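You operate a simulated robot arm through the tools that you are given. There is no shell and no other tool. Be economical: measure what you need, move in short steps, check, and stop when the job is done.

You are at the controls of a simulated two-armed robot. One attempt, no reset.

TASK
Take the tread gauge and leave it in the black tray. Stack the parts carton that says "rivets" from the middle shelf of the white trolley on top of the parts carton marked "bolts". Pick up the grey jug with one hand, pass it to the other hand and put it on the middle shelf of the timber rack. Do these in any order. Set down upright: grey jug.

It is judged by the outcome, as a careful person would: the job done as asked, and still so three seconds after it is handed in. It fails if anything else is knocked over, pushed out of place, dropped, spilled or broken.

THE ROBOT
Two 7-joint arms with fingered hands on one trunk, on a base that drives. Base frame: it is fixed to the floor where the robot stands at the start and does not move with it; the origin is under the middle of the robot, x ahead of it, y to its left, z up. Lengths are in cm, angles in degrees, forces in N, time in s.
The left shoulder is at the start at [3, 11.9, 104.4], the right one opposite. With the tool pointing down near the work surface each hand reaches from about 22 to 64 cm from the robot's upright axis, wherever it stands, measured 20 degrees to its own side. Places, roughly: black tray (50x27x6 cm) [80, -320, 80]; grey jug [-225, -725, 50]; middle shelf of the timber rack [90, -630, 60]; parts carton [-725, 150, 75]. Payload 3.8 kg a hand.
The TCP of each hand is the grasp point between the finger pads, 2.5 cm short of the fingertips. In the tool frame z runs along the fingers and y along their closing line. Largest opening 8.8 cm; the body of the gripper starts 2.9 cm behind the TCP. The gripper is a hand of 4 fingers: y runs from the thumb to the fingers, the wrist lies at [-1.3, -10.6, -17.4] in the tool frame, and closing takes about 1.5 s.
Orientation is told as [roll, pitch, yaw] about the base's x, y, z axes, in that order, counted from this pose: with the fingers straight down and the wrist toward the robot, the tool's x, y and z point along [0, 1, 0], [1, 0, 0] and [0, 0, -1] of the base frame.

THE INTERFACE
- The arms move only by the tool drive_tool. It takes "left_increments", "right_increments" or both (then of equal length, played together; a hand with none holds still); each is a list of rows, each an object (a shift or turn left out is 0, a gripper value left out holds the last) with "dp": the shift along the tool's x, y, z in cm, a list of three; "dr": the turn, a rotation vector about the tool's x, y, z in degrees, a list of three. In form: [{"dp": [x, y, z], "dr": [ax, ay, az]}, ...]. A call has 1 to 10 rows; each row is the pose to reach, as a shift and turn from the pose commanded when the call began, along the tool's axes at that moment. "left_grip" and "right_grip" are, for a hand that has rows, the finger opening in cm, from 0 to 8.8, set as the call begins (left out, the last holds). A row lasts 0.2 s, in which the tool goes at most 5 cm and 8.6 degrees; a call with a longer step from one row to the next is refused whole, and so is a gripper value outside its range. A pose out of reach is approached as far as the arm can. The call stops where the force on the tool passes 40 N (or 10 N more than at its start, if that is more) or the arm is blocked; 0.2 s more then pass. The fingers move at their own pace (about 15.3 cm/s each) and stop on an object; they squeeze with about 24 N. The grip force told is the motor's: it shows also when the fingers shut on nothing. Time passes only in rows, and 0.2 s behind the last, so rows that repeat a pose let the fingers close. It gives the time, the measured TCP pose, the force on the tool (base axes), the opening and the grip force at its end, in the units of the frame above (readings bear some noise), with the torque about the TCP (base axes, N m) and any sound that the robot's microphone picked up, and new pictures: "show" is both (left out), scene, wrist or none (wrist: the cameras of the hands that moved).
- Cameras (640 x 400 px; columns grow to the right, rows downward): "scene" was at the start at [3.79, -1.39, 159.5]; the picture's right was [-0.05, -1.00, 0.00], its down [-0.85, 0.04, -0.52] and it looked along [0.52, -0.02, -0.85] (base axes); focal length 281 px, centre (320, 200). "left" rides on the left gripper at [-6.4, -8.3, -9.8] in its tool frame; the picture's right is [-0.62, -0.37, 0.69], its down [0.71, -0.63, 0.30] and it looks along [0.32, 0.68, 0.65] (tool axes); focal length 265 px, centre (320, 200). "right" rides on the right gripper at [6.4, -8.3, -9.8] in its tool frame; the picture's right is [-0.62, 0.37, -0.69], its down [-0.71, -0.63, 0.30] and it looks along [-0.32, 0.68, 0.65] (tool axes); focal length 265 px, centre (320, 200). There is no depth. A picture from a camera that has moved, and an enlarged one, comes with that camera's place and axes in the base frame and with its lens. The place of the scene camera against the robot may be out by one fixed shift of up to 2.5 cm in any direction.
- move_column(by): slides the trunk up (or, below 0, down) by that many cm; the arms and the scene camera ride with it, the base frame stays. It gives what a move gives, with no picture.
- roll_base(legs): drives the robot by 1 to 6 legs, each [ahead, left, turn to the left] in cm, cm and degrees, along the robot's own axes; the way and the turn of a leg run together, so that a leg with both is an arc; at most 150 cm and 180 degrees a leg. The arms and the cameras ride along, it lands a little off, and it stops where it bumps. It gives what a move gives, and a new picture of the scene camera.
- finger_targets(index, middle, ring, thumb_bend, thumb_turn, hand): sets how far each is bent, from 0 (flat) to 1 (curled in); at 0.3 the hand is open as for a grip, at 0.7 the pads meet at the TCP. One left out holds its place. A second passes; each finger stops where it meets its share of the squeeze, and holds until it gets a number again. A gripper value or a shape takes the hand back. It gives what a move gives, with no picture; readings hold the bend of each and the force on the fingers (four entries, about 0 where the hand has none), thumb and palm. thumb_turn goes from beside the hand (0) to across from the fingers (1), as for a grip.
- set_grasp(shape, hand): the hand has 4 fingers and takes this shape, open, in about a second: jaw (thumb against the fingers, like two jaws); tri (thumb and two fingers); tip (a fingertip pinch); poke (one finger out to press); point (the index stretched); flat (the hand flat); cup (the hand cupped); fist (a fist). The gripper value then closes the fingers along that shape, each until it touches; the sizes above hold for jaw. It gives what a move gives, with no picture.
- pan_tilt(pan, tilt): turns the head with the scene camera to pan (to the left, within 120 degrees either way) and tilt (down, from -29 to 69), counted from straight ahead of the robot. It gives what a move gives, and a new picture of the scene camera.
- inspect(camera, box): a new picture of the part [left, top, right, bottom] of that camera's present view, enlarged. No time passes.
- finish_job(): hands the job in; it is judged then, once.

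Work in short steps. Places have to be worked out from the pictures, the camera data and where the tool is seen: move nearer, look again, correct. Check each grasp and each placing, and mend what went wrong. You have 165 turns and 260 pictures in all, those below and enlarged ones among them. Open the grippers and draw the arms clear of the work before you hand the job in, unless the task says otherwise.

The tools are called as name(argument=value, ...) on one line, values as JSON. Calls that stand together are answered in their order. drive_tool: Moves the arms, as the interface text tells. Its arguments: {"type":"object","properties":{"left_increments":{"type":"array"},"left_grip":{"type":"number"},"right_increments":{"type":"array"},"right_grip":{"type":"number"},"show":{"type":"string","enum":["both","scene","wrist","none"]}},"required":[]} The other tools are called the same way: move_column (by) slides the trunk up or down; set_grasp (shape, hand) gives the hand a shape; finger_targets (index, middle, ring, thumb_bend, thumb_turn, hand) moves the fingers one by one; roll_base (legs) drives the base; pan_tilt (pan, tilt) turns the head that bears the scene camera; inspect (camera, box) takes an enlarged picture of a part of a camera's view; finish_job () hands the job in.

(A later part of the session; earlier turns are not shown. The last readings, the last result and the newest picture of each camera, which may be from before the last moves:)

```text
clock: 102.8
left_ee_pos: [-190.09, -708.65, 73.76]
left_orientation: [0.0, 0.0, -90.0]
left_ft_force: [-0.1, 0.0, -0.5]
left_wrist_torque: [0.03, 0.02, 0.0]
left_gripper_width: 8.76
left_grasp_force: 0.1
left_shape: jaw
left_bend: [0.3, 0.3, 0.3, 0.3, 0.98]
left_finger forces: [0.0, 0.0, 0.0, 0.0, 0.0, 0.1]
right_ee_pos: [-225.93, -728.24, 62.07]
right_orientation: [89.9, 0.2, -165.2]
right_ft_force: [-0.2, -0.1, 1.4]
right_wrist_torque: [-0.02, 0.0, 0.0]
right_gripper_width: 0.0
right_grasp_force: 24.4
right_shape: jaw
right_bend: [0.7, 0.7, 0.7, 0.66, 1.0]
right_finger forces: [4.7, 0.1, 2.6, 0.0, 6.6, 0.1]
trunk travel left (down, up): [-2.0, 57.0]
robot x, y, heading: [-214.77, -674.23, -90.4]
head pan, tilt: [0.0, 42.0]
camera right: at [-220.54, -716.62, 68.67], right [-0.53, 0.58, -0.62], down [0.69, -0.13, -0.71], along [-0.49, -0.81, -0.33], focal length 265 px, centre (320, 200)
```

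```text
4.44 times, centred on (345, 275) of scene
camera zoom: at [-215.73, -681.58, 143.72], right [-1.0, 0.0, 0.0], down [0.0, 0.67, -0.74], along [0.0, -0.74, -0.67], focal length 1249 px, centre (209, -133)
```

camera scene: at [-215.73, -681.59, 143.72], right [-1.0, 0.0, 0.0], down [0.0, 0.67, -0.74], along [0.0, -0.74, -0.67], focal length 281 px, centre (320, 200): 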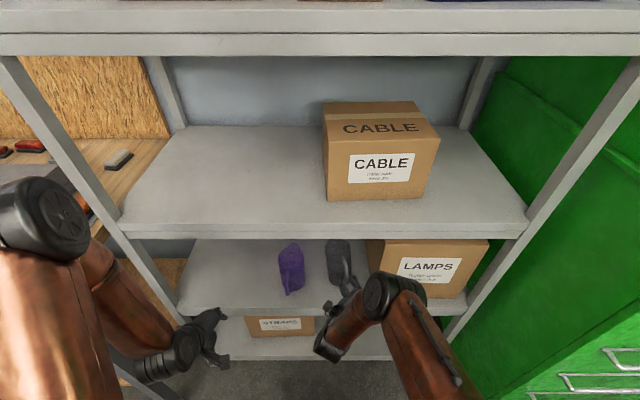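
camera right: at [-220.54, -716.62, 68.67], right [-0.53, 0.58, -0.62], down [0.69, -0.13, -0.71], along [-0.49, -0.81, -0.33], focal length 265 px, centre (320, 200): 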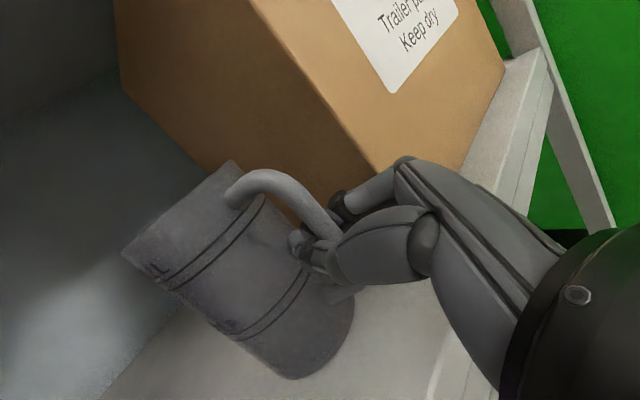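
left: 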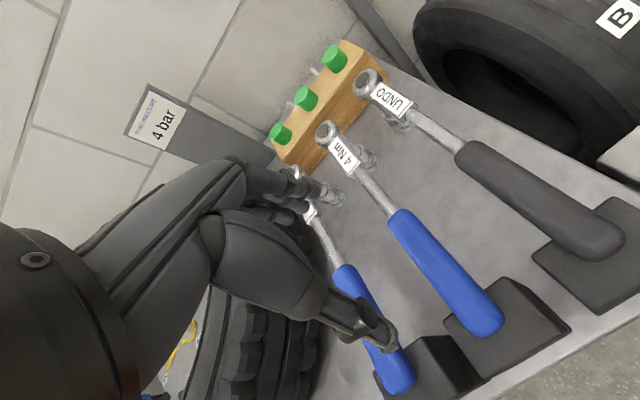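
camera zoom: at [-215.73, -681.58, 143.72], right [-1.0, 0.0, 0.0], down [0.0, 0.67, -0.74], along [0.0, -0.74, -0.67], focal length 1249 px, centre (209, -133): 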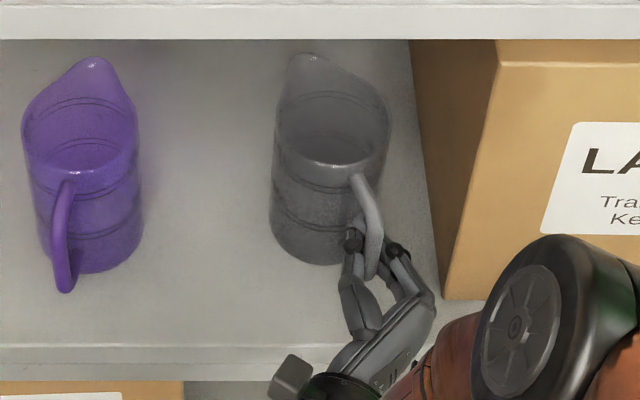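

The jug came along, so the bar is against the inner fingertips. I open, back off 1.2 cm, and close to pinch it.

drive_tool(right_increments=[{}, {}, {}, {"dp": [0, 0, -0.6]}, {"dp": [0, 0, -1.2]}, {"dp": [0, 0, -1.2]}], right_grip=6, show="none")

drive_tool(right_increments=[{}, {}, {}, {}, {}, {}, {}], right_grip=0, show="none")

inspect(camera="scene", box=[290, 230, 400, 320])

```text
clock: 104.2
left_ee_pos: [-190.14, -708.58, 73.74]
left_orientation: [-0.1, 0.1, -90.2]
left_ft_force: [0.0, -0.4, -0.3]
left_wrist_torque: [0.02, 0.01, -0.01]
left_gripper_width: 8.77
left_grasp_force: 0.1
left_shape: jaw
left_bend: [0.3, 0.3, 0.3, 0.3, 0.98]
left_finger forces: [0.0, 0.0, 0.0, 0.1, 0.0, 0.0]
right_ee_pos: [-226.31, -727.06, 62.25]
right_orientation: [89.9, 0.2, -165.1]
right_ft_force: [0.0, -0.5, -0.6]
right_wrist_torque: [0.0, 0.0, 0.01]
right_gripper_width: 6.01
right_grasp_force: 0.0
right_shape: jaw
right_bend: [0.28, 0.38, 0.35, 0.6, 1.0]
right_finger forces: [0.0, 0.0, 0.0, 0.2, 0.1, 0.0]
trunk travel left (down, up): [-2.0, 57.0]
robot x, y, heading: [-214.68, -674.18, -90.1]
head pan, tilt: [0.0, 42.0]
```

```text
clock: 105.8
left_ee_pos: [-190.07, -708.54, 73.76]
left_orientation: [0.0, 0.1, -90.0]
left_ft_force: [-0.4, -0.4, -0.8]
left_wrist_torque: [0.0, 0.02, -0.01]
left_gripper_width: 8.78
left_grasp_force: 0.1
left_shape: jaw
left_bend: [0.3, 0.3, 0.3, 0.3, 0.98]
left_finger forces: [0.0, 0.0, 0.1, 0.0, 0.0, 0.1]
right_ee_pos: [-226.32, -727.19, 62.25]
right_orientation: [90.0, 0.2, -165.2]
right_ft_force: [-0.5, 0.0, 0.1]
right_wrist_torque: [-0.07, 0.04, -0.05]
right_gripper_width: 0.02
right_grasp_force: 24.4
right_shape: jaw
right_bend: [0.7, 0.7, 0.7, 0.74, 1.0]
right_finger forces: [5.7, 0.0, 2.2, 0.1, 20.1, 0.0]
trunk travel left (down, up): [-2.0, 57.0]
robot x, y, heading: [-214.21, -673.9, -90.3]
head pan, tilt: [0.0, 42.0]
```

```text
4.44 times, centred on (345, 275) of scene
camera zoom: at [-215.73, -681.57, 143.72], right [-1.0, 0.0, 0.0], down [0.0, 0.67, -0.74], along [0.0, -0.74, -0.67], focal length 1249 px, centre (209, -133)
```

zoom: 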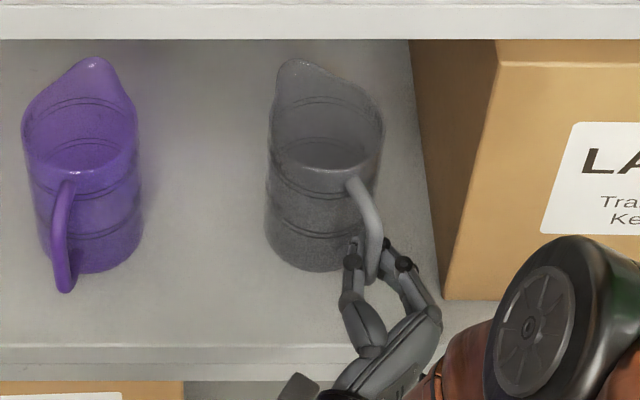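

The bar is still inside the loop of the fingers, so a pad pinch isn't what the geometry gives. I'll use a power grip instead: open, bring the palm up to the bar, and curl the fingers fully around it.

drive_tool(right_increments=[{}, {}, {}, {"dp": [0, 0.3, 0.7]}, {"dp": [0, 0.6, 1.4]}, {"dp": [0, 0.6, 2.1]}, {"dp": [0, 0.6, 2.8]}, {"dp": [0, 0.6, 2.8]}], right_grip=8.8, show="wrist")

inspect(camera="scene", box=[290, 230, 400, 320])

```text
clock: 107.6
left_ee_pos: [-190.15, -708.63, 73.81]
left_orientation: [-0.1, 0.0, -90.2]
left_ft_force: [0.2, -1.0, 0.3]
left_wrist_torque: [-0.01, -0.02, -0.02]
left_gripper_width: 8.78
left_grasp_force: 0.0
left_shape: jaw
left_bend: [0.3, 0.3, 0.3, 0.3, 0.98]
left_finger forces: [0.0, 0.0, 0.0, 0.0, 0.1, 0.0]
right_ee_pos: [-226.0, -730.11, 62.28]
right_orientation: [90.0, 0.2, -165.1]
right_ft_force: [0.1, 0.2, -0.5]
right_wrist_torque: [0.02, 0.03, 0.0]
right_gripper_width: 8.73
right_grasp_force: 0.0
right_shape: jaw
right_bend: [0.3, 0.3, 0.3, 0.3, 0.98]
right_finger forces: [0.0, 0.0, 0.0, 0.0, 0.0, 0.0]
trunk travel left (down, up): [-2.0, 57.0]
robot x, y, heading: [-214.23, -673.9, -90.1]
head pan, tilt: [0.0, 42.0]
camera right: at [-220.68, -718.37, 68.66], right [-0.53, 0.58, -0.62], down [0.69, -0.13, -0.71], along [-0.49, -0.81, -0.33], focal length 265 px, centre (320, 200)
```

right: 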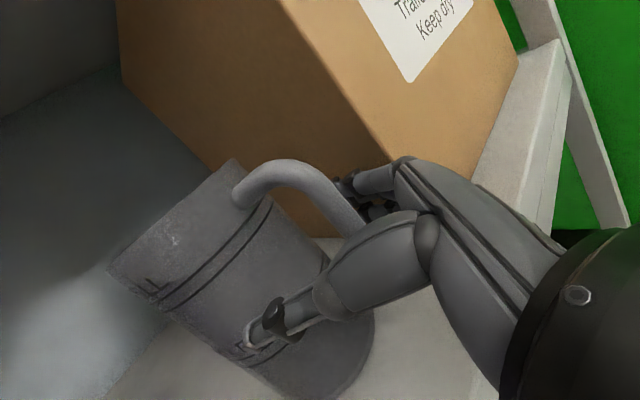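

```text
4.44 times, centred on (345, 275) of scene
camera zoom: at [-215.74, -681.58, 143.72], right [-1.0, 0.0, 0.0], down [0.0, 0.67, -0.74], along [0.0, -0.74, -0.67], focal length 1249 px, centre (209, -133)
```

zoom: 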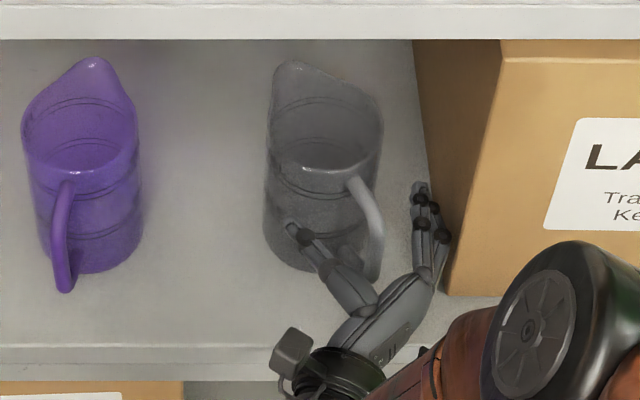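

The fingers brush the box side, so I shift left 0.9 cm and advance 1.3 cm toward the bar.

drive_tool(right_increments=[{"dp": [0, -0.9, 0]}, {"dp": [0, -0.9, 0.6]}, {"dp": [0, -0.9, 1.3]}, {"dp": [0, -0.9, 1.3]}], show="none")

inspect(camera="scene", box=[290, 230, 400, 320])

```text
clock: 108.6
left_ee_pos: [-190.13, -708.53, 73.72]
left_orientation: [0.0, 0.0, -90.1]
left_ft_force: [0.3, -0.3, -0.2]
left_wrist_torque: [0.02, 0.01, -0.04]
left_gripper_width: 8.76
left_grasp_force: 0.1
left_shape: jaw
left_bend: [0.3, 0.3, 0.3, 0.3, 0.98]
left_finger forces: [0.0, 0.1, 0.0, 0.0, 0.0, 0.0]
right_ee_pos: [-224.91, -731.04, 62.31]
right_orientation: [89.9, 0.2, -165.1]
right_ft_force: [0.4, 0.6, -1.0]
right_wrist_torque: [-0.03, 0.01, -0.02]
right_gripper_width: 8.77
right_grasp_force: 0.1
right_shape: jaw
right_bend: [0.3, 0.3, 0.3, 0.3, 0.98]
right_finger forces: [0.0, 0.0, 0.1, 0.1, 0.0, 0.0]
trunk travel left (down, up): [-2.0, 57.0]
robot x, y, heading: [-214.67, -674.39, -90.3]
head pan, tilt: [0.0, 42.0]
```

```text
4.44 times, centred on (345, 275) of scene
camera zoom: at [-215.73, -681.58, 143.72], right [-1.0, 0.0, 0.0], down [0.0, 0.67, -0.74], along [0.0, -0.74, -0.67], focal length 1249 px, centre (209, -133)
```

zoom: 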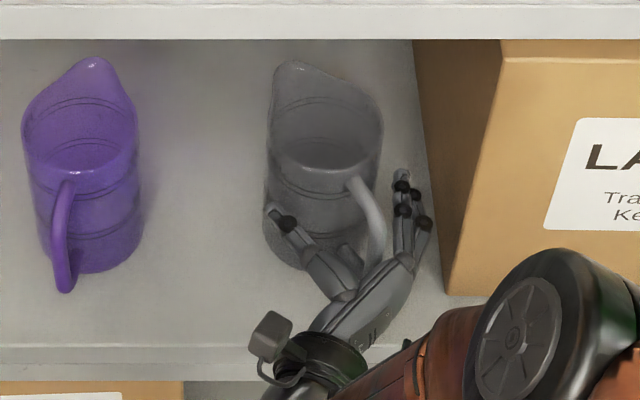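

The bar is near the palm. I curl the three fingers fully, then the thumb.

finger_targets(hand="right", index=1, middle=1, ring=1, thumb_bend=0.45)

finger_targets(hand="right", index=1, middle=1, ring=1, thumb_bend=0.9)

inspect(camera="right", box=[0, 0, 640, 400])

inspect(camera="scene", box=[290, 230, 400, 320])

```text
clock: 109.6
left_ee_pos: [-190.12, -708.6, 73.79]
left_orientation: [0.0, 0.1, -90.0]
left_ft_force: [0.2, 0.1, 0.0]
left_wrist_torque: [0.01, -0.01, 0.02]
left_gripper_width: 8.78
left_grasp_force: 0.0
left_shape: jaw
left_bend: [0.3, 0.3, 0.3, 0.3, 0.98]
left_finger forces: [0.0, 0.0, 0.1, 0.0, 0.0, 0.1]
right_ee_pos: [-224.79, -731.0, 62.27]
right_orientation: [90.1, 0.2, -165.0]
right_ft_force: [1.4, 1.2, 4.4]
right_wrist_torque: [-0.16, 0.07, 0.05]
right_gripper_width: 4.77
right_grasp_force: 13.3
right_shape: fingers
right_bend: [1.0, 1.0, 0.92, 0.44, 0.97]
right_finger forces: [0.0, 0.6, 13.2, 0.0, 13.1, 0.0]
trunk travel left (down, up): [-2.0, 57.0]
robot x, y, heading: [-214.56, -674.29, -90.0]
head pan, tilt: [0.0, 42.0]
```

```text
clock: 110.6
left_ee_pos: [-190.07, -708.49, 73.68]
left_orientation: [0.1, -0.1, -90.1]
left_ft_force: [0.6, -0.5, -0.6]
left_wrist_torque: [-0.02, 0.02, 0.03]
left_gripper_width: 8.74
left_grasp_force: 0.1
left_shape: jaw
left_bend: [0.3, 0.3, 0.3, 0.3, 0.98]
left_finger forces: [0.0, 0.1, 0.0, 0.0, 0.0, 0.1]
right_ee_pos: [-224.85, -731.12, 62.32]
right_orientation: [90.0, 0.1, -164.9]
right_ft_force: [1.5, 0.8, 7.7]
right_wrist_torque: [-0.08, 0.23, 0.01]
right_gripper_width: 4.05
right_grasp_force: 40.0
right_shape: fingers
right_bend: [1.0, 1.0, 0.92, 0.64, 0.96]
right_finger forces: [5.9, 28.4, 21.1, 0.1, 24.2, 0.0]
trunk travel left (down, up): [-2.0, 57.0]
robot x, y, heading: [-214.79, -674.4, -89.8]
head pan, tilt: [0.0, 42.0]
```

```text
1.00 times, centred on (320, 200) of right (not enlarged: the box is as wide or as high as the picture)
camera zoom: at [-219.46, -719.4, 68.75], right [-0.53, 0.57, -0.62], down [0.69, -0.13, -0.71], along [-0.49, -0.81, -0.33], focal length 265 px, centre (320, 200)
```

zoom: 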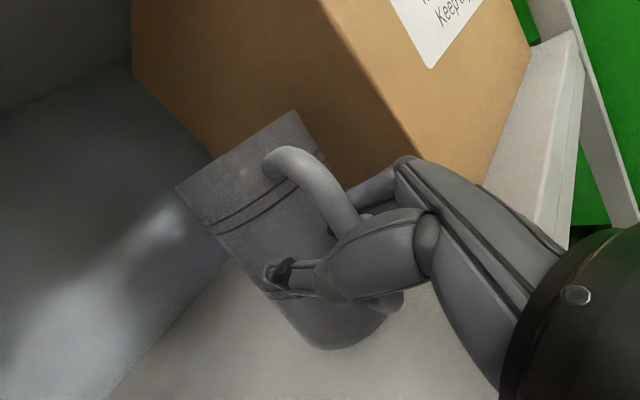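

```text
4.44 times, centred on (345, 275) of scene
camera zoom: at [-215.7, -681.49, 143.73], right [-1.0, 0.0, 0.0], down [0.0, 0.67, -0.74], along [0.0, -0.74, -0.67], focal length 1249 px, centre (209, -133)
```

zoom: 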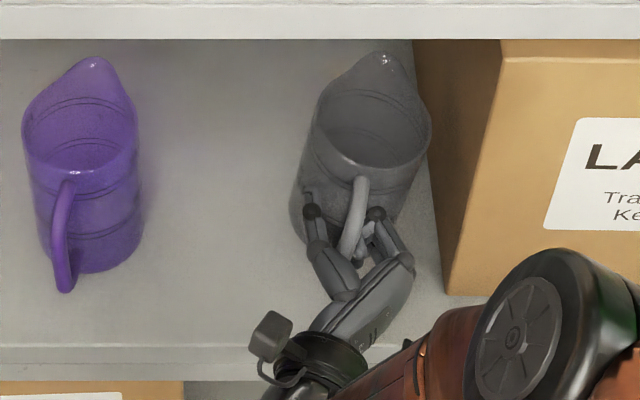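

The squeeze tilted the jug, so I release at once, thumb first.

finger_targets(hand="right", thumb_bend=0.45)

finger_targets(hand="right", index=0.6, middle=0.6, ring=0.6, thumb_bend=0.35)

inspect(camera="scene", box=[290, 230, 400, 320])

```text
clock: 111.6
left_ee_pos: [-190.13, -708.49, 73.89]
left_orientation: [0.1, -0.1, -90.2]
left_ft_force: [0.2, 0.1, -0.2]
left_wrist_torque: [0.02, 0.0, 0.01]
left_gripper_width: 8.77
left_grasp_force: 0.0
left_shape: jaw
left_bend: [0.3, 0.3, 0.3, 0.3, 0.98]
left_finger forces: [0.0, 0.0, 0.0, 0.0, 0.0, 0.0]
right_ee_pos: [-224.75, -731.09, 62.32]
right_orientation: [89.9, 0.2, -165.0]
right_ft_force: [-0.6, -1.6, 2.3]
right_wrist_torque: [-0.25, 0.11, 0.0]
right_gripper_width: 4.71
right_grasp_force: 14.3
right_shape: fingers
right_bend: [1.0, 1.0, 0.93, 0.45, 0.97]
right_finger forces: [0.1, 3.0, 14.2, 0.0, 11.4, 0.0]
trunk travel left (down, up): [-2.0, 57.0]
robot x, y, heading: [-214.44, -674.11, -90.3]
head pan, tilt: [0.0, 42.0]
```

```text
clock: 112.6
left_ee_pos: [-190.1, -708.58, 73.83]
left_orientation: [0.0, 0.0, -90.1]
left_ft_force: [-0.6, -0.1, -0.1]
left_wrist_torque: [0.0, -0.02, -0.02]
left_gripper_width: 8.78
left_grasp_force: 0.1
left_shape: jaw
left_bend: [0.3, 0.3, 0.3, 0.3, 0.98]
left_finger forces: [0.0, 0.0, 0.0, 0.0, 0.0, 0.0]
right_ee_pos: [-224.71, -731.15, 62.41]
right_orientation: [89.9, 0.3, -165.0]
right_ft_force: [-0.2, 0.7, 0.3]
right_wrist_torque: [-0.02, 0.02, -0.01]
right_gripper_width: 4.69
right_grasp_force: 0.1
right_shape: fingers
right_bend: [0.6, 0.6, 0.6, 0.35, 0.97]
right_finger forces: [0.0, 0.0, 0.0, 0.0, 0.1, 0.0]
trunk travel left (down, up): [-2.0, 57.0]
robot x, y, heading: [-214.5, -674.39, -90.1]
head pan, tilt: [0.0, 42.0]
```

```text
4.44 times, centred on (345, 275) of scene
camera zoom: at [-215.73, -681.58, 143.72], right [-1.0, 0.0, 0.0], down [0.0, 0.67, -0.74], along [0.0, -0.74, -0.67], focal length 1249 px, centre (209, -133)
```

zoom: 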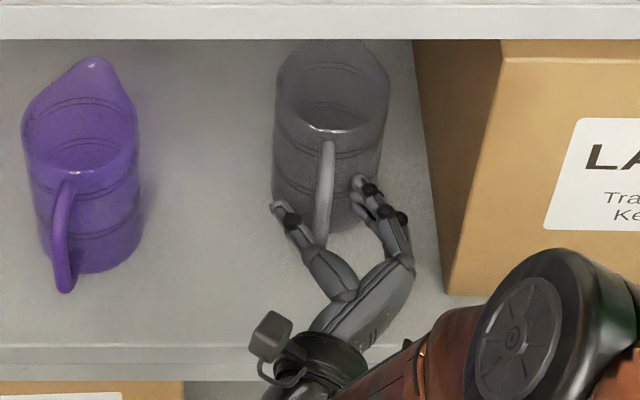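

The jug is upright again. New plan: cage the handle loosely, slide the jug to the shelf front, then grip the body from above across its diameter. I close to 2 cm around the bar and pull 7 cm.

drive_tool(right_increments=[{"dp": [0, 0, 0.7]}, {"dp": [0, 0, 0.7]}, {"dp": [0, 0, 0.7]}, {"dp": [0, 0, 0.7]}, {"dp": [0, 0, 0.7]}], right_grip=1.5, show="none")

drive_tool(right_increments=[{"dp": [0, 0, -0.8]}, {"dp": [0, 0, -1.6]}, {"dp": [0, 0, -2.4]}, {"dp": [0, 0, -3.2]}, {"dp": [0, 0, -4]}, {"dp": [0, 0, -4.8]}, {"dp": [0, 0, -5.6]}, {"dp": [0, 0, -6.4]}], show="none")

inspect(camera="scene", box=[280, 230, 400, 330])

```text
clock: 113.8
left_ee_pos: [-190.06, -708.59, 73.83]
left_orientation: [0.1, 0.0, -90.1]
left_ft_force: [-0.8, 0.0, -0.3]
left_wrist_torque: [0.0, -0.03, 0.03]
left_gripper_width: 8.76
left_grasp_force: 0.0
left_shape: jaw
left_bend: [0.3, 0.3, 0.3, 0.3, 0.98]
left_finger forces: [0.0, 0.0, 0.1, 0.0, 0.0, 0.0]
right_ee_pos: [-224.64, -731.72, 62.29]
right_orientation: [89.9, 0.2, -165.1]
right_ft_force: [-0.6, 0.5, -0.8]
right_wrist_torque: [0.03, 0.01, 0.01]
right_gripper_width: 1.49
right_grasp_force: 0.0
right_shape: jaw
right_bend: [0.73, 0.6, 0.58, 0.74, 1.0]
right_finger forces: [0.3, 0.1, 0.0, 0.0, 0.0, 0.1]
trunk travel left (down, up): [-2.0, 57.0]
robot x, y, heading: [-214.85, -674.19, -90.3]
head pan, tilt: [0.0, 42.0]
```

```text
clock: 115.6
left_ee_pos: [-190.03, -708.61, 73.77]
left_orientation: [0.0, 0.0, -90.1]
left_ft_force: [0.5, -0.2, 0.0]
left_wrist_torque: [-0.03, 0.01, -0.03]
left_gripper_width: 8.77
left_grasp_force: 0.2
left_shape: jaw
left_bend: [0.3, 0.3, 0.3, 0.3, 0.98]
left_finger forces: [0.0, 0.1, 0.0, 0.0, 0.0, 0.0]
right_ee_pos: [-226.27, -725.49, 62.35]
right_orientation: [89.9, 0.3, -165.0]
right_ft_force: [0.0, 1.1, 1.3]
right_wrist_torque: [0.02, -0.01, 0.01]
right_gripper_width: 1.52
right_grasp_force: 0.1
right_shape: jaw
right_bend: [0.73, 0.6, 0.58, 0.74, 1.0]
right_finger forces: [0.0, 0.0, 0.0, 0.0, 0.1, 0.1]
trunk travel left (down, up): [-2.0, 57.0]
robot x, y, heading: [-214.7, -674.13, -90.1]
head pan, tilt: [0.0, 42.0]
```

```text
4.00 times, centred on (340, 280) of scene
camera zoom: at [-215.74, -681.58, 143.72], right [-1.0, 0.0, 0.0], down [0.0, 0.67, -0.74], along [0.0, -0.74, -0.67], focal length 1124 px, centre (240, -120)
```

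zoom: 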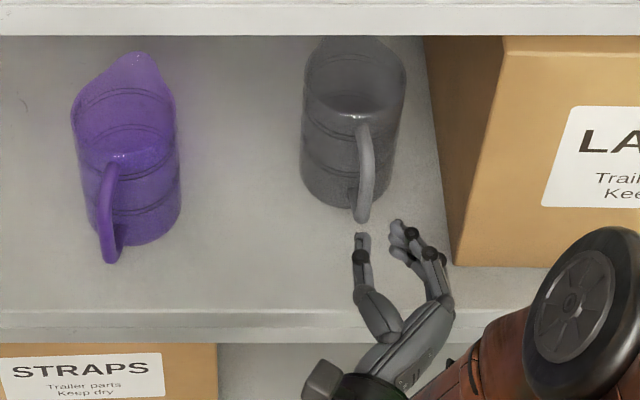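

The loose cage slipped off the bar. I re-enter (bar now about [-226, -733.7]) with a 6 cm opening, close fully, and pull.

drive_tool(right_increments=[{"dp": [0, 0.8, 0]}, {"dp": [0, 1.6, 1]}, {"dp": [0, 1.6, 3]}, {"dp": [0, 1.6, 5]}, {"dp": [0, 1.6, 6.5]}, {"dp": [0, 1.6, 7.6]}, {"dp": [0, 1.6, 7.6]}], right_grip=7, show="none")

inspect(camera="scene", box=[280, 230, 400, 330])

```text
clock: 117.2
left_ee_pos: [-190.12, -708.58, 73.69]
left_orientation: [0.0, 0.0, -90.1]
left_ft_force: [0.5, 0.3, -0.2]
left_wrist_torque: [0.0, 0.02, 0.02]
left_gripper_width: 8.79
left_grasp_force: 0.1
left_shape: jaw
left_bend: [0.3, 0.3, 0.3, 0.3, 0.98]
left_finger forces: [0.0, 0.0, 0.0, 0.1, 0.0, 0.0]
right_ee_pos: [-225.92, -733.33, 62.15]
right_orientation: [89.9, 0.2, -165.0]
right_ft_force: [0.3, 0.5, 0.4]
right_wrist_torque: [0.02, 0.0, 0.0]
right_gripper_width: 6.94
right_grasp_force: 0.0
right_shape: jaw
right_bend: [0.27, 0.34, 0.32, 0.5, 0.99]
right_finger forces: [0.1, 0.0, 0.0, 0.0, 0.1, 0.0]
trunk travel left (down, up): [-2.0, 57.0]
robot x, y, heading: [-214.62, -674.18, -90.0]
head pan, tilt: [0.0, 42.0]
```

```text
4.00 times, centred on (340, 280) of scene
camera zoom: at [-215.74, -681.58, 143.72], right [-1.0, 0.0, 0.0], down [0.0, 0.67, -0.74], along [0.0, -0.74, -0.67], focal length 1124 px, centre (240, -120)
```

zoom: 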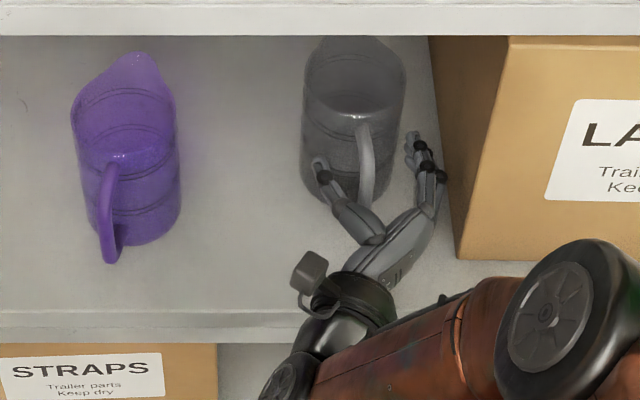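

The bar now sits centrally in the hand. I close fully and check the forces.

drive_tool(right_increments=[{}, {}, {}, {}, {}, {}, {}], right_grip=0, show="none")

inspect(camera="scene", box=[280, 230, 400, 330])

```text
clock: 118.8
left_ee_pos: [-190.25, -708.5, 73.72]
left_orientation: [0.0, 0.1, -90.1]
left_ft_force: [0.5, -0.5, -0.3]
left_wrist_torque: [0.01, -0.02, -0.02]
left_gripper_width: 8.77
left_grasp_force: 0.1
left_shape: jaw
left_bend: [0.3, 0.3, 0.3, 0.3, 0.98]
left_finger forces: [0.0, 0.0, 0.1, 0.0, 0.0, 0.2]
right_ee_pos: [-225.76, -733.28, 62.21]
right_orientation: [89.9, 0.2, -165.1]
right_ft_force: [0.2, -0.5, 0.0]
right_wrist_torque: [0.04, -0.05, 0.0]
right_gripper_width: 0.03
right_grasp_force: 23.8
right_shape: jaw
right_bend: [0.7, 0.7, 0.7, 0.6, 1.0]
right_finger forces: [7.2, 0.0, 0.1, 0.0, 8.5, 0.0]
trunk travel left (down, up): [-2.0, 57.0]
robot x, y, heading: [-214.77, -673.7, -90.0]
head pan, tilt: [0.0, 42.0]
```

```text
4.00 times, centred on (340, 280) of scene
camera zoom: at [-215.73, -681.58, 143.72], right [-1.0, 0.0, 0.0], down [0.0, 0.67, -0.74], along [0.0, -0.74, -0.67], focal length 1124 px, centre (240, -120)
```

zoom: 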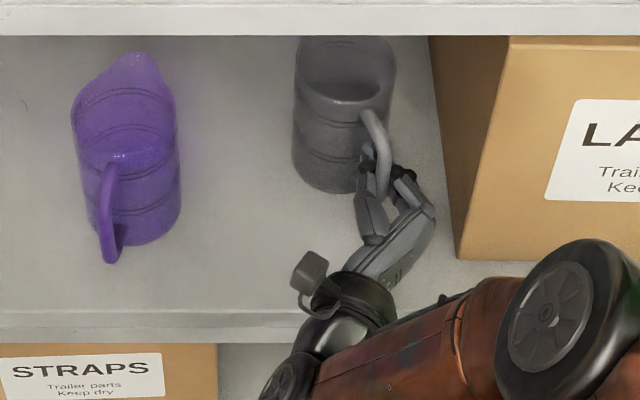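

The bar is caged with fingers firmly shut. I pull straight back 8 cm, drifting slightly left away from the box.

drive_tool(right_increments=[{"dp": [0, -0.38, -0.93]}, {"dp": [0, -0.76, -1.87]}, {"dp": [0, -1.14, -2.8]}, {"dp": [0, -1.52, -3.73]}, {"dp": [0, -1.9, -4.67]}, {"dp": [0, -2.28, -5.6]}, {"dp": [0, -2.66, -6.53]}, {"dp": [0, -3.04, -7.47]}, {"dp": [0, -3.04, -7.47]}], show="none")

inspect(camera="scene", box=[280, 230, 400, 330])

```text
clock: 120.8
left_ee_pos: [-190.19, -708.48, 73.75]
left_orientation: [0.0, 0.0, -90.0]
left_ft_force: [-0.6, -0.4, 0.6]
left_wrist_torque: [-0.03, 0.02, 0.0]
left_gripper_width: 8.78
left_grasp_force: 0.1
left_shape: jaw
left_bend: [0.3, 0.3, 0.3, 0.3, 0.98]
left_finger forces: [0.1, 0.1, 0.0, 0.1, 0.1, 0.1]
right_ee_pos: [-224.82, -725.22, 62.14]
right_orientation: [89.9, 0.2, -165.0]
right_ft_force: [-0.7, 0.0, -0.2]
right_wrist_torque: [0.0, 0.01, 0.0]
right_gripper_width: 0.0
right_grasp_force: 23.8
right_shape: jaw
right_bend: [0.7, 0.7, 0.7, 0.61, 1.0]
right_finger forces: [6.5, 0.0, 0.4, 0.0, 8.1, 0.0]
trunk travel left (down, up): [-2.0, 57.0]
robot x, y, heading: [-214.8, -674.14, -90.2]
head pan, tilt: [0.0, 42.0]
```

```text
4.00 times, centred on (340, 280) of scene
camera zoom: at [-215.73, -681.58, 143.72], right [-1.0, 0.0, 0.0], down [0.0, 0.67, -0.74], along [0.0, -0.74, -0.67], focal length 1124 px, centre (240, -120)
```

zoom: 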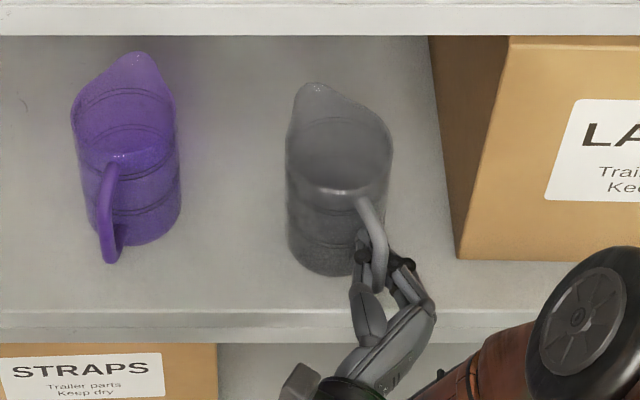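

The jug slid forward well. I pull 2.2 cm more, leaving it safely on the shelf.

drive_tool(right_increments=[{"dp": [0, -0.35, -0.7]}, {"dp": [0, -0.7, -1.4]}, {"dp": [0, -1.05, -2.1]}, {"dp": [0, -1.05, -2.1]}], show="none")

inspect(camera="scene", box=[280, 230, 400, 330])

inspect(camera="right", box=[0, 0, 640, 400])

```text
clock: 121.8
left_ee_pos: [-190.11, -708.59, 73.79]
left_orientation: [0.0, 0.0, -90.2]
left_ft_force: [0.2, -0.7, 0.0]
left_wrist_torque: [0.0, 0.0, -0.02]
left_gripper_width: 8.78
left_grasp_force: 0.1
left_shape: jaw
left_bend: [0.3, 0.3, 0.3, 0.3, 0.98]
left_finger forces: [0.0, 0.0, 0.1, 0.0, 0.0, 0.0]
right_ee_pos: [-224.42, -722.99, 62.27]
right_orientation: [89.9, 0.1, -165.1]
right_ft_force: [-1.4, 0.3, -0.1]
right_wrist_torque: [-0.01, -0.04, -0.03]
right_gripper_width: 0.0
right_grasp_force: 23.8
right_shape: jaw
right_bend: [0.7, 0.7, 0.7, 0.61, 1.0]
right_finger forces: [6.4, 0.1, 0.4, 0.0, 8.2, 0.1]
trunk travel left (down, up): [-2.0, 57.0]
robot x, y, heading: [-214.54, -674.17, -90.0]
head pan, tilt: [0.0, 42.0]
```

```text
4.00 times, centred on (340, 280) of scene
camera zoom: at [-215.73, -681.58, 143.72], right [-1.0, 0.0, 0.0], down [0.0, 0.67, -0.74], along [0.0, -0.74, -0.67], focal length 1124 px, centre (240, -120)
```

zoom: 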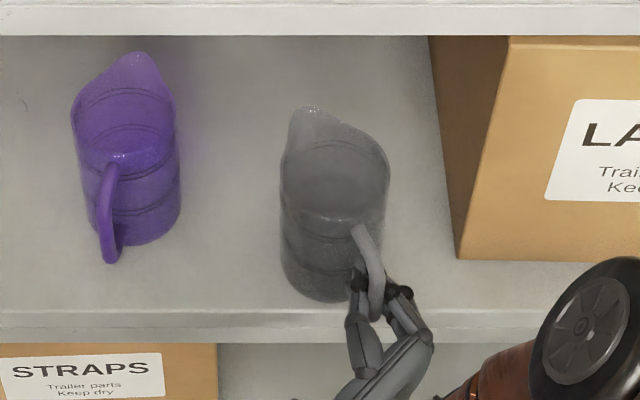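

```text
1.00 times, centred on (320, 200) of right (not enlarged: the box is as wide or as high as the picture)
camera zoom: at [-219.03, -711.31, 68.7], right [-0.53, 0.58, -0.62], down [0.69, -0.13, -0.71], along [-0.49, -0.81, -0.33], focal length 265 px, centre (320, 200)
```

zoom: 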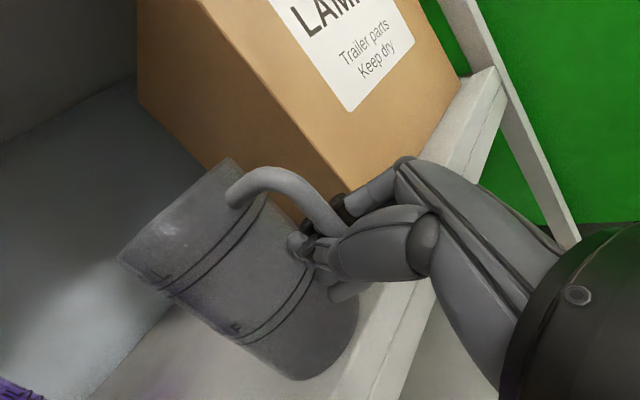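

The jug is near the front, rim around z 66, centre about [-223.5, -732.5]. I release the bar, back off 5 cm and rise, then pitch the fingers down.

drive_tool(right_increments=[{}, {}, {}, {"dp": [0, 0, -1]}, {"dp": [0, 0, -2.5]}, {"dp": [0, 0, -4]}, {"dp": [0, 0, -6]}, {"dp": [3, 0, -7]}, {"dp": [7, 0, -8]}, {"dp": [11, 0, -8]}], right_grip=7, show="none")

drive_tool(right_increments=[{"dr": [0, -8, 0]}, {"dr": [0, -16, 0]}, {"dr": [0, -24, 0]}, {"dr": [0, -32, 0]}, {"dr": [0, -40, 0]}, {"dr": [0, -48, 0]}, {"dr": [0, -56, 0]}, {"dr": [0, -62, 0]}, {"dr": [0, -62, 0]}], show="both")

```text
clock: 124.0
left_ee_pos: [-190.19, -708.59, 73.74]
left_orientation: [-0.1, 0.0, -90.1]
left_ft_force: [0.0, -0.5, 0.0]
left_wrist_torque: [-0.01, -0.04, 0.0]
left_gripper_width: 8.76
left_grasp_force: 0.0
left_shape: jaw
left_bend: [0.3, 0.3, 0.3, 0.3, 0.98]
left_finger forces: [0.1, 0.0, 0.1, 0.1, 0.0, 0.0]
right_ee_pos: [-226.41, -715.25, 73.37]
right_orientation: [90.0, 0.2, -165.0]
right_ft_force: [-0.3, 0.0, -0.5]
right_wrist_torque: [-0.01, 0.0, -0.02]
right_gripper_width: 6.98
right_grasp_force: 0.1
right_shape: jaw
right_bend: [0.27, 0.34, 0.32, 0.5, 0.99]
right_finger forces: [0.0, 0.0, 0.0, 0.0, 0.1, 0.1]
trunk travel left (down, up): [-2.0, 57.0]
robot x, y, heading: [-214.68, -674.26, -90.4]
head pan, tilt: [0.0, 42.0]
```

```text
clock: 126.0
left_ee_pos: [-189.97, -708.69, 73.65]
left_orientation: [-0.2, 0.0, -90.0]
left_ft_force: [0.2, -0.4, 0.2]
left_wrist_torque: [0.02, 0.04, -0.03]
left_gripper_width: 8.76
left_grasp_force: 0.2
left_shape: jaw
left_bend: [0.3, 0.3, 0.3, 0.3, 0.98]
left_finger forces: [0.0, 0.0, 0.0, 0.1, 0.1, 0.0]
right_ee_pos: [-225.69, -715.3, 72.98]
right_orientation: [27.4, 0.5, -164.2]
right_ft_force: [-4.3, -1.8, 3.2]
right_wrist_torque: [0.28, -0.23, 0.1]
right_gripper_width: 6.99
right_grasp_force: 0.0
right_shape: jaw
right_bend: [0.27, 0.34, 0.32, 0.5, 0.99]
right_finger forces: [0.0, 0.0, 0.1, 0.0, 0.0, 0.0]
right hand out of reach, approached as far as the arm can: row 6, 7, 8
trunk travel left (down, up): [-2.0, 57.0]
robot x, y, heading: [-214.73, -674.22, -90.1]
head pan, tilt: [0.0, 42.0]
camera scene: at [-215.34, -681.69, 143.75], right [-1.0, 0.0, 0.0], down [0.0, 0.67, -0.74], along [0.0, -0.74, -0.67], focal length 281 px, centre (320, 200)
camera right: at [-217.63, -714.04, 84.6], right [-0.59, 0.74, 0.33], down [0.48, 0.65, -0.59], along [-0.65, -0.2, -0.74], focal length 265 px, centre (320, 200)
```

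scene: 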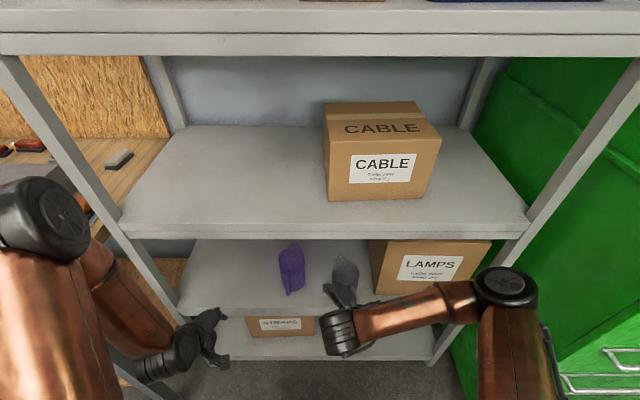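
right: 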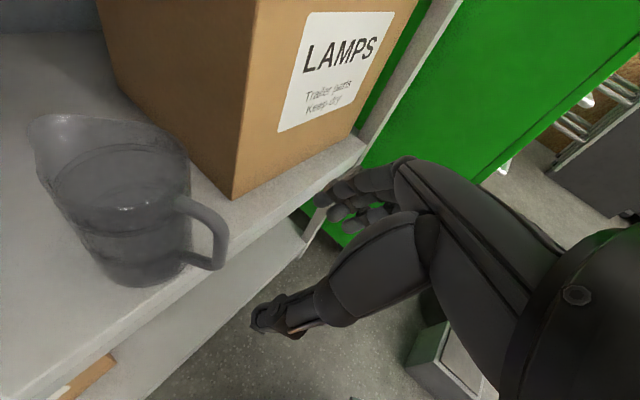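

The pose was reached but with some strain on the arm. I open the fingers wider and move 8 cm forward, checking whether the strain eases.

finger_targets(hand="right", index=0.17, middle=0.17, ring=0.17, thumb_bend=0.17)

drive_tool(right_increments=[{"dp": [1.8, 0.6, 0.9]}, {"dp": [3.6, 1.2, 1.8]}, {"dp": [5.3, 1.8, 2.8]}, {"dp": [7.1, 2.5, 3.7]}, {"dp": [7.1, 2.5, 3.7]}], show="both")

```text
clock: 127.0
left_ee_pos: [-189.99, -708.54, 73.68]
left_orientation: [0.0, 0.0, -90.2]
left_ft_force: [0.0, 0.0, 0.6]
left_wrist_torque: [0.0, 0.0, 0.02]
left_gripper_width: 8.76
left_grasp_force: 0.0
left_shape: jaw
left_bend: [0.3, 0.3, 0.3, 0.3, 0.98]
left_finger forces: [0.0, 0.0, 0.0, 0.1, 0.0, 0.0]
right_ee_pos: [-226.38, -715.35, 73.13]
right_orientation: [27.9, 0.3, -165.1]
right_ft_force: [-0.7, -0.4, -0.8]
right_wrist_torque: [-0.02, 0.04, -0.02]
right_gripper_width: 10.84
right_grasp_force: 0.0
right_shape: fingers
right_bend: [0.17, 0.17, 0.17, 0.17, 0.99]
right_finger forces: [0.1, 0.0, 0.0, 0.0, 0.1, 0.0]
trunk travel left (down, up): [-2.0, 57.0]
robot x, y, heading: [-214.55, -674.2, -90.2]
head pan, tilt: [0.0, 42.0]
```

```text
clock: 128.2
left_ee_pos: [-190.08, -708.57, 73.77]
left_orientation: [0.0, 0.0, -90.1]
left_ft_force: [-0.7, 0.1, -0.5]
left_wrist_torque: [-0.02, 0.0, 0.0]
left_gripper_width: 8.76
left_grasp_force: 0.0
left_shape: jaw
left_bend: [0.3, 0.3, 0.3, 0.3, 0.98]
left_finger forces: [0.1, 0.0, 0.0, 0.0, 0.0, 0.0]
right_ee_pos: [-226.82, -723.65, 73.23]
right_orientation: [28.0, 0.2, -165.1]
right_ft_force: [-0.7, 1.0, -0.4]
right_wrist_torque: [0.0, 0.02, 0.01]
right_gripper_width: 10.83
right_grasp_force: 0.0
right_shape: fingers
right_bend: [0.17, 0.17, 0.17, 0.17, 0.99]
right_finger forces: [0.1, 0.0, 0.0, 0.0, 0.1, 0.1]
trunk travel left (down, up): [-2.0, 57.0]
robot x, y, heading: [-214.5, -674.33, -90.0]
head pan, tilt: [0.0, 42.0]
camera scene: at [-215.74, -681.58, 143.72], right [-1.0, 0.0, 0.0], down [0.0, 0.67, -0.74], along [0.0, -0.74, -0.67], focal length 281 px, centre (320, 200)
camera right: at [-218.66, -722.54, 84.99], right [-0.58, 0.75, 0.32], down [0.48, 0.64, -0.6], along [-0.65, -0.19, -0.73], focal length 265 px, centre (320, 200)
```

scene: 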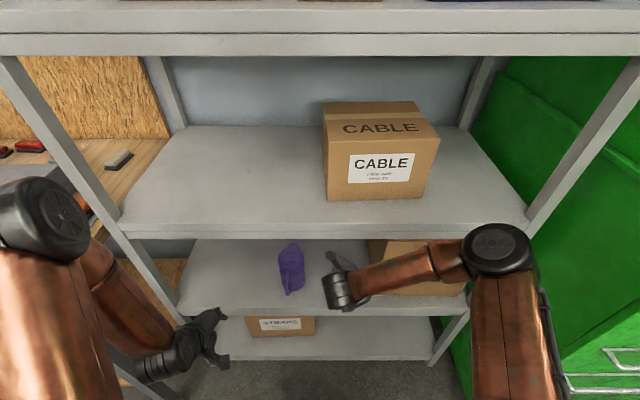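
right: 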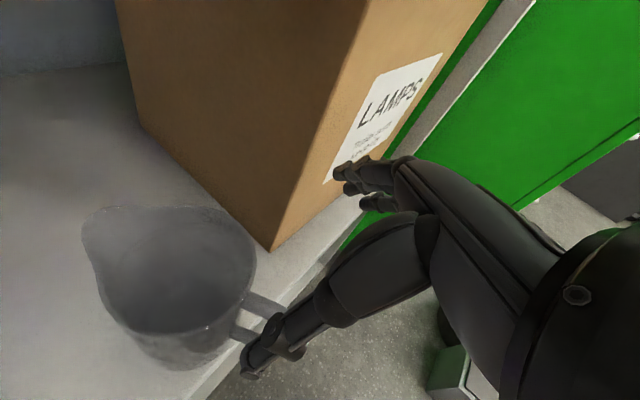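

Strain is gone. The rim centre is about [-222.5, -730.4]; I move left 2.4, forward 5 and down 3, then check the straddle.

drive_tool(right_increments=[{"dp": [0, -1.2, 0]}, {"dp": [0, -2.4, 0]}, {"dp": [1.5, -2.4, 2.5]}, {"dp": [3, -2.4, 5]}, {"dp": [3, -2.4, 5]}], show="both")

```text
clock: 129.4
left_ee_pos: [-190.02, -708.49, 73.82]
left_orientation: [0.0, 0.0, -90.1]
left_ft_force: [0.1, 0.3, 0.5]
left_wrist_torque: [-0.02, 0.01, -0.01]
left_gripper_width: 8.76
left_grasp_force: 0.0
left_shape: jaw
left_bend: [0.3, 0.3, 0.3, 0.3, 0.98]
left_finger forces: [0.2, 0.1, 0.0, 0.1, 0.1, 0.1]
right_ee_pos: [-223.28, -727.87, 70.43]
right_orientation: [27.9, 0.2, -165.1]
right_ft_force: [-0.7, -0.8, -0.2]
right_wrist_torque: [0.01, -0.01, -0.01]
right_gripper_width: 10.85
right_grasp_force: 0.0
right_shape: fingers
right_bend: [0.17, 0.17, 0.17, 0.17, 0.99]
right_finger forces: [0.1, 0.0, 0.1, 0.0, 0.0, 0.0]
trunk travel left (down, up): [-2.0, 57.0]
robot x, y, heading: [-214.54, -673.92, -90.1]
head pan, tilt: [0.0, 42.0]
camera scene: at [-215.74, -681.58, 143.72], right [-1.0, 0.0, 0.0], down [0.0, 0.67, -0.74], along [0.0, -0.74, -0.67], focal length 281 px, centre (320, 200)
camera right: at [-215.11, -726.7, 82.09], right [-0.58, 0.75, 0.32], down [0.48, 0.63, -0.6], along [-0.65, -0.19, -0.73], focal length 265 px, centre (320, 200)
```

scene: 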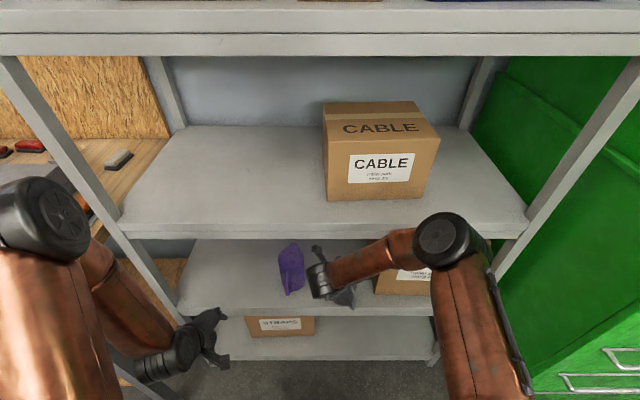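
right: 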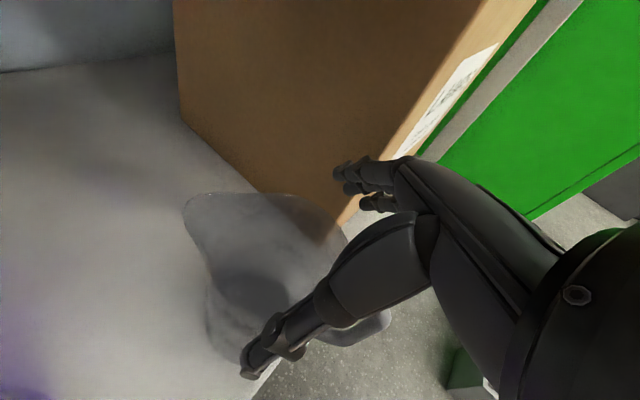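

I enlarge the wrist view to see the thumb relative to the rim.

inspect(camera="right", box=[150, 150, 470, 400])

inspect(camera="scene", box=[270, 225, 390, 325])

```text
1.60 times, centred on (310, 275) of right
camera zoom: at [-215.11, -726.7, 82.09], right [-0.58, 0.75, 0.32], down [0.48, 0.63, -0.6], along [-0.65, -0.19, -0.73], focal length 425 px, centre (336, 80)
```

zoom: 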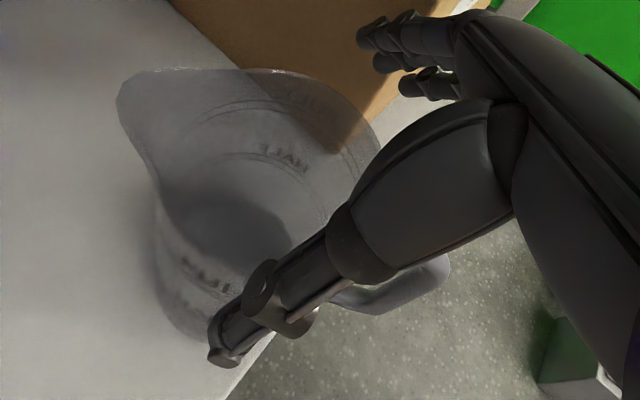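

```text
4.00 times, centred on (330, 275) of scene
camera zoom: at [-215.74, -681.58, 143.72], right [-1.0, 0.0, 0.0], down [0.0, 0.67, -0.74], along [0.0, -0.74, -0.67], focal length 1124 px, centre (280, -100)
```

zoom: 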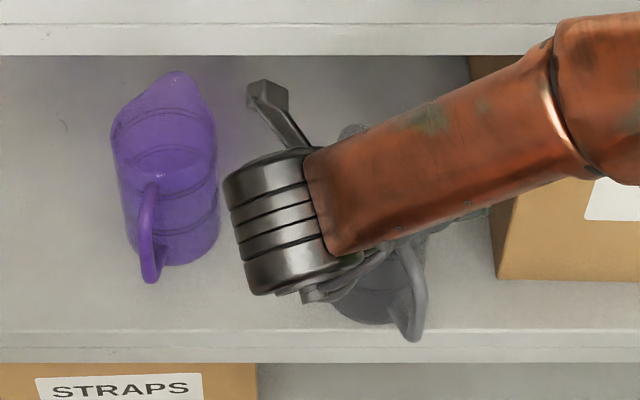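

The thumb is outside the jug on the left and lateral centring is good (centre ≈[-222.7, -729.7]). I descend 5.4 with 1.9 forward.

drive_tool(right_increments=[{"dp": [0.6, 0, 1.6]}, {"dp": [0.2, 0, 2.8]}, {"dp": [-0.2, 0, 3.8]}, {"dp": [-0.6, 0, 4.8]}, {"dp": [-0.86, 0, 5.6]}, {"dp": [-0.86, 0, 5.6]}], show="wrist")

```text
clock: 130.5
left_ee_pos: [-190.12, -708.53, 73.81]
left_orientation: [0.0, -0.2, -90.0]
left_ft_force: [1.2, 0.4, -0.6]
left_wrist_torque: [-0.03, 0.01, -0.02]
left_gripper_width: 8.8
left_grasp_force: 0.1
left_shape: jaw
left_bend: [0.3, 0.3, 0.3, 0.3, 0.98]
left_finger forces: [0.0, 0.0, 0.1, 0.1, 0.1, 0.0]
right_ee_pos: [-222.6, -729.9, 66.59]
right_orientation: [29.1, -0.2, -165.2]
right_ft_force: [0.7, 10.3, 27.8]
right_wrist_torque: [0.22, -0.29, 0.07]
right_gripper_width: 11.55
right_grasp_force: 15.7
right_shape: fingers
right_bend: [0.14, 0.17, 0.17, 0.16, 0.98]
right_finger forces: [9.1, 0.0, 0.1, 0.0, 21.7, 0.0]
trunk travel left (down, up): [-2.0, 57.0]
robot x, y, heading: [-214.7, -674.08, -90.0]
head pan, tilt: [0.0, 42.0]
stopped in row 5 (right hand): the force on the tool passed its limit at 45 N (the readings are from after the stop); the commanded pose is now the measured one
camera right: at [-214.46, -728.6, 78.15], right [-0.58, 0.76, 0.31], down [0.49, 0.62, -0.62], along [-0.65, -0.21, -0.73], focal length 265 px, centre (320, 200)
```

right: 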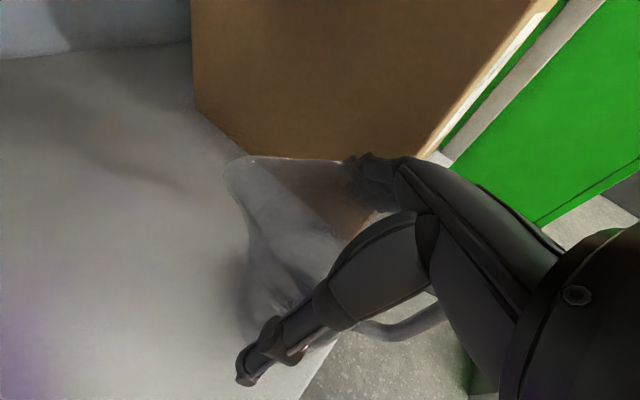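

Thumb and index met the rim before reaching depth. I raise 1 cm, open wider, and try again gently.

drive_tool(right_increments=[{"dp": [0.5, 0, -1]}, {"dp": [0.5, 0, -1]}], show="none")

finger_targets(hand="right", index=0.05, middle=0.05, ring=0.05, thumb_bend=0.05)

inspect(camera="right", box=[150, 150, 470, 400])

```text
clock: 131.1
left_ee_pos: [-190.21, -708.59, 73.79]
left_orientation: [0.0, 0.0, -90.1]
left_ft_force: [-0.5, -0.5, -0.9]
left_wrist_torque: [-0.03, -0.01, 0.01]
left_gripper_width: 8.8
left_grasp_force: 0.0
left_shape: jaw
left_bend: [0.3, 0.3, 0.3, 0.3, 0.98]
left_finger forces: [0.0, 0.0, 0.1, 0.0, 0.0, 0.1]
right_ee_pos: [-222.68, -729.79, 67.05]
right_orientation: [28.5, 0.0, -165.1]
right_ft_force: [-0.4, -0.3, -0.1]
right_wrist_torque: [0.01, 0.02, 0.01]
right_gripper_width: 10.95
right_grasp_force: 0.3
right_shape: fingers
right_bend: [0.17, 0.17, 0.17, 0.16, 0.99]
right_finger forces: [0.3, 0.0, 0.1, 0.1, 0.5, 0.1]
trunk travel left (down, up): [-2.0, 57.0]
robot x, y, heading: [-214.79, -674.14, -89.8]
head pan, tilt: [0.0, 42.0]
```

```text
clock: 132.1
left_ee_pos: [-190.05, -708.63, 73.92]
left_orientation: [0.1, 0.0, -90.1]
left_ft_force: [0.3, 0.6, 1.2]
left_wrist_torque: [0.0, -0.01, 0.01]
left_gripper_width: 8.76
left_grasp_force: 0.0
left_shape: jaw
left_bend: [0.3, 0.3, 0.3, 0.3, 0.98]
left_finger forces: [0.1, 0.0, 0.1, 0.0, 0.0, 0.1]
right_ee_pos: [-222.77, -729.8, 67.13]
right_orientation: [28.6, -0.1, -165.2]
right_ft_force: [0.2, 0.1, 0.3]
right_wrist_torque: [-0.02, -0.02, 0.0]
right_gripper_width: 12.62
right_grasp_force: 0.0
right_shape: fingers
right_bend: [0.05, 0.05, 0.05, 0.05, 0.99]
right_finger forces: [0.0, 0.1, 0.1, 0.0, 0.0, 0.0]
trunk travel left (down, up): [-2.0, 57.0]
robot x, y, heading: [-214.75, -674.0, -90.1]
head pan, tilt: [0.0, 42.0]
```

```text
1.60 times, centred on (310, 275) of right
camera zoom: at [-214.53, -728.57, 78.83], right [-0.58, 0.75, 0.31], down [0.48, 0.63, -0.61], along [-0.65, -0.2, -0.73], focal length 425 px, centre (336, 80)
```

zoom: 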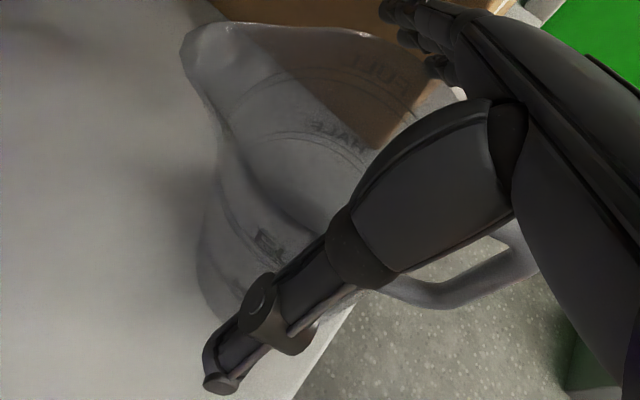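

Wider now (12.6). I descend 2.2 cm straight down.

drive_tool(right_increments=[{"dp": [-0.3, 0, 0.6]}, {"dp": [-0.6, 0, 1.1]}, {"dp": [-0.8, 0, 1.5]}, {"dp": [-1.05, 0, 1.95]}, {"dp": [-1.05, 0, 1.95]}], show="none")

```text
clock: 133.1
left_ee_pos: [-190.06, -708.51, 73.85]
left_orientation: [0.1, -0.1, -90.2]
left_ft_force: [0.1, 0.7, 0.4]
left_wrist_torque: [0.04, 0.01, 0.03]
left_gripper_width: 8.77
left_grasp_force: 0.1
left_shape: jaw
left_bend: [0.3, 0.3, 0.3, 0.3, 0.98]
left_finger forces: [0.0, 0.0, 0.0, 0.1, 0.0, 0.0]
right_ee_pos: [-222.54, -730.23, 65.83]
right_orientation: [29.5, -0.5, -165.2]
right_ft_force: [1.3, 6.5, 23.2]
right_wrist_torque: [0.14, 0.35, -0.1]
right_gripper_width: 12.91
right_grasp_force: 14.8
right_shape: fingers
right_bend: [0.03, 0.05, 0.05, 0.05, 0.98]
right_finger forces: [5.8, 9.8, 0.0, 0.0, 14.4, 0.1]
trunk travel left (down, up): [-2.0, 57.0]
robot x, y, heading: [-214.78, -673.85, -90.3]
head pan, tilt: [0.0, 42.0]
stopped in row 4 (right hand): the force on the tool passed its limit at 43 N (the readings are from after the stop); the commanded pose is now the measured one
```

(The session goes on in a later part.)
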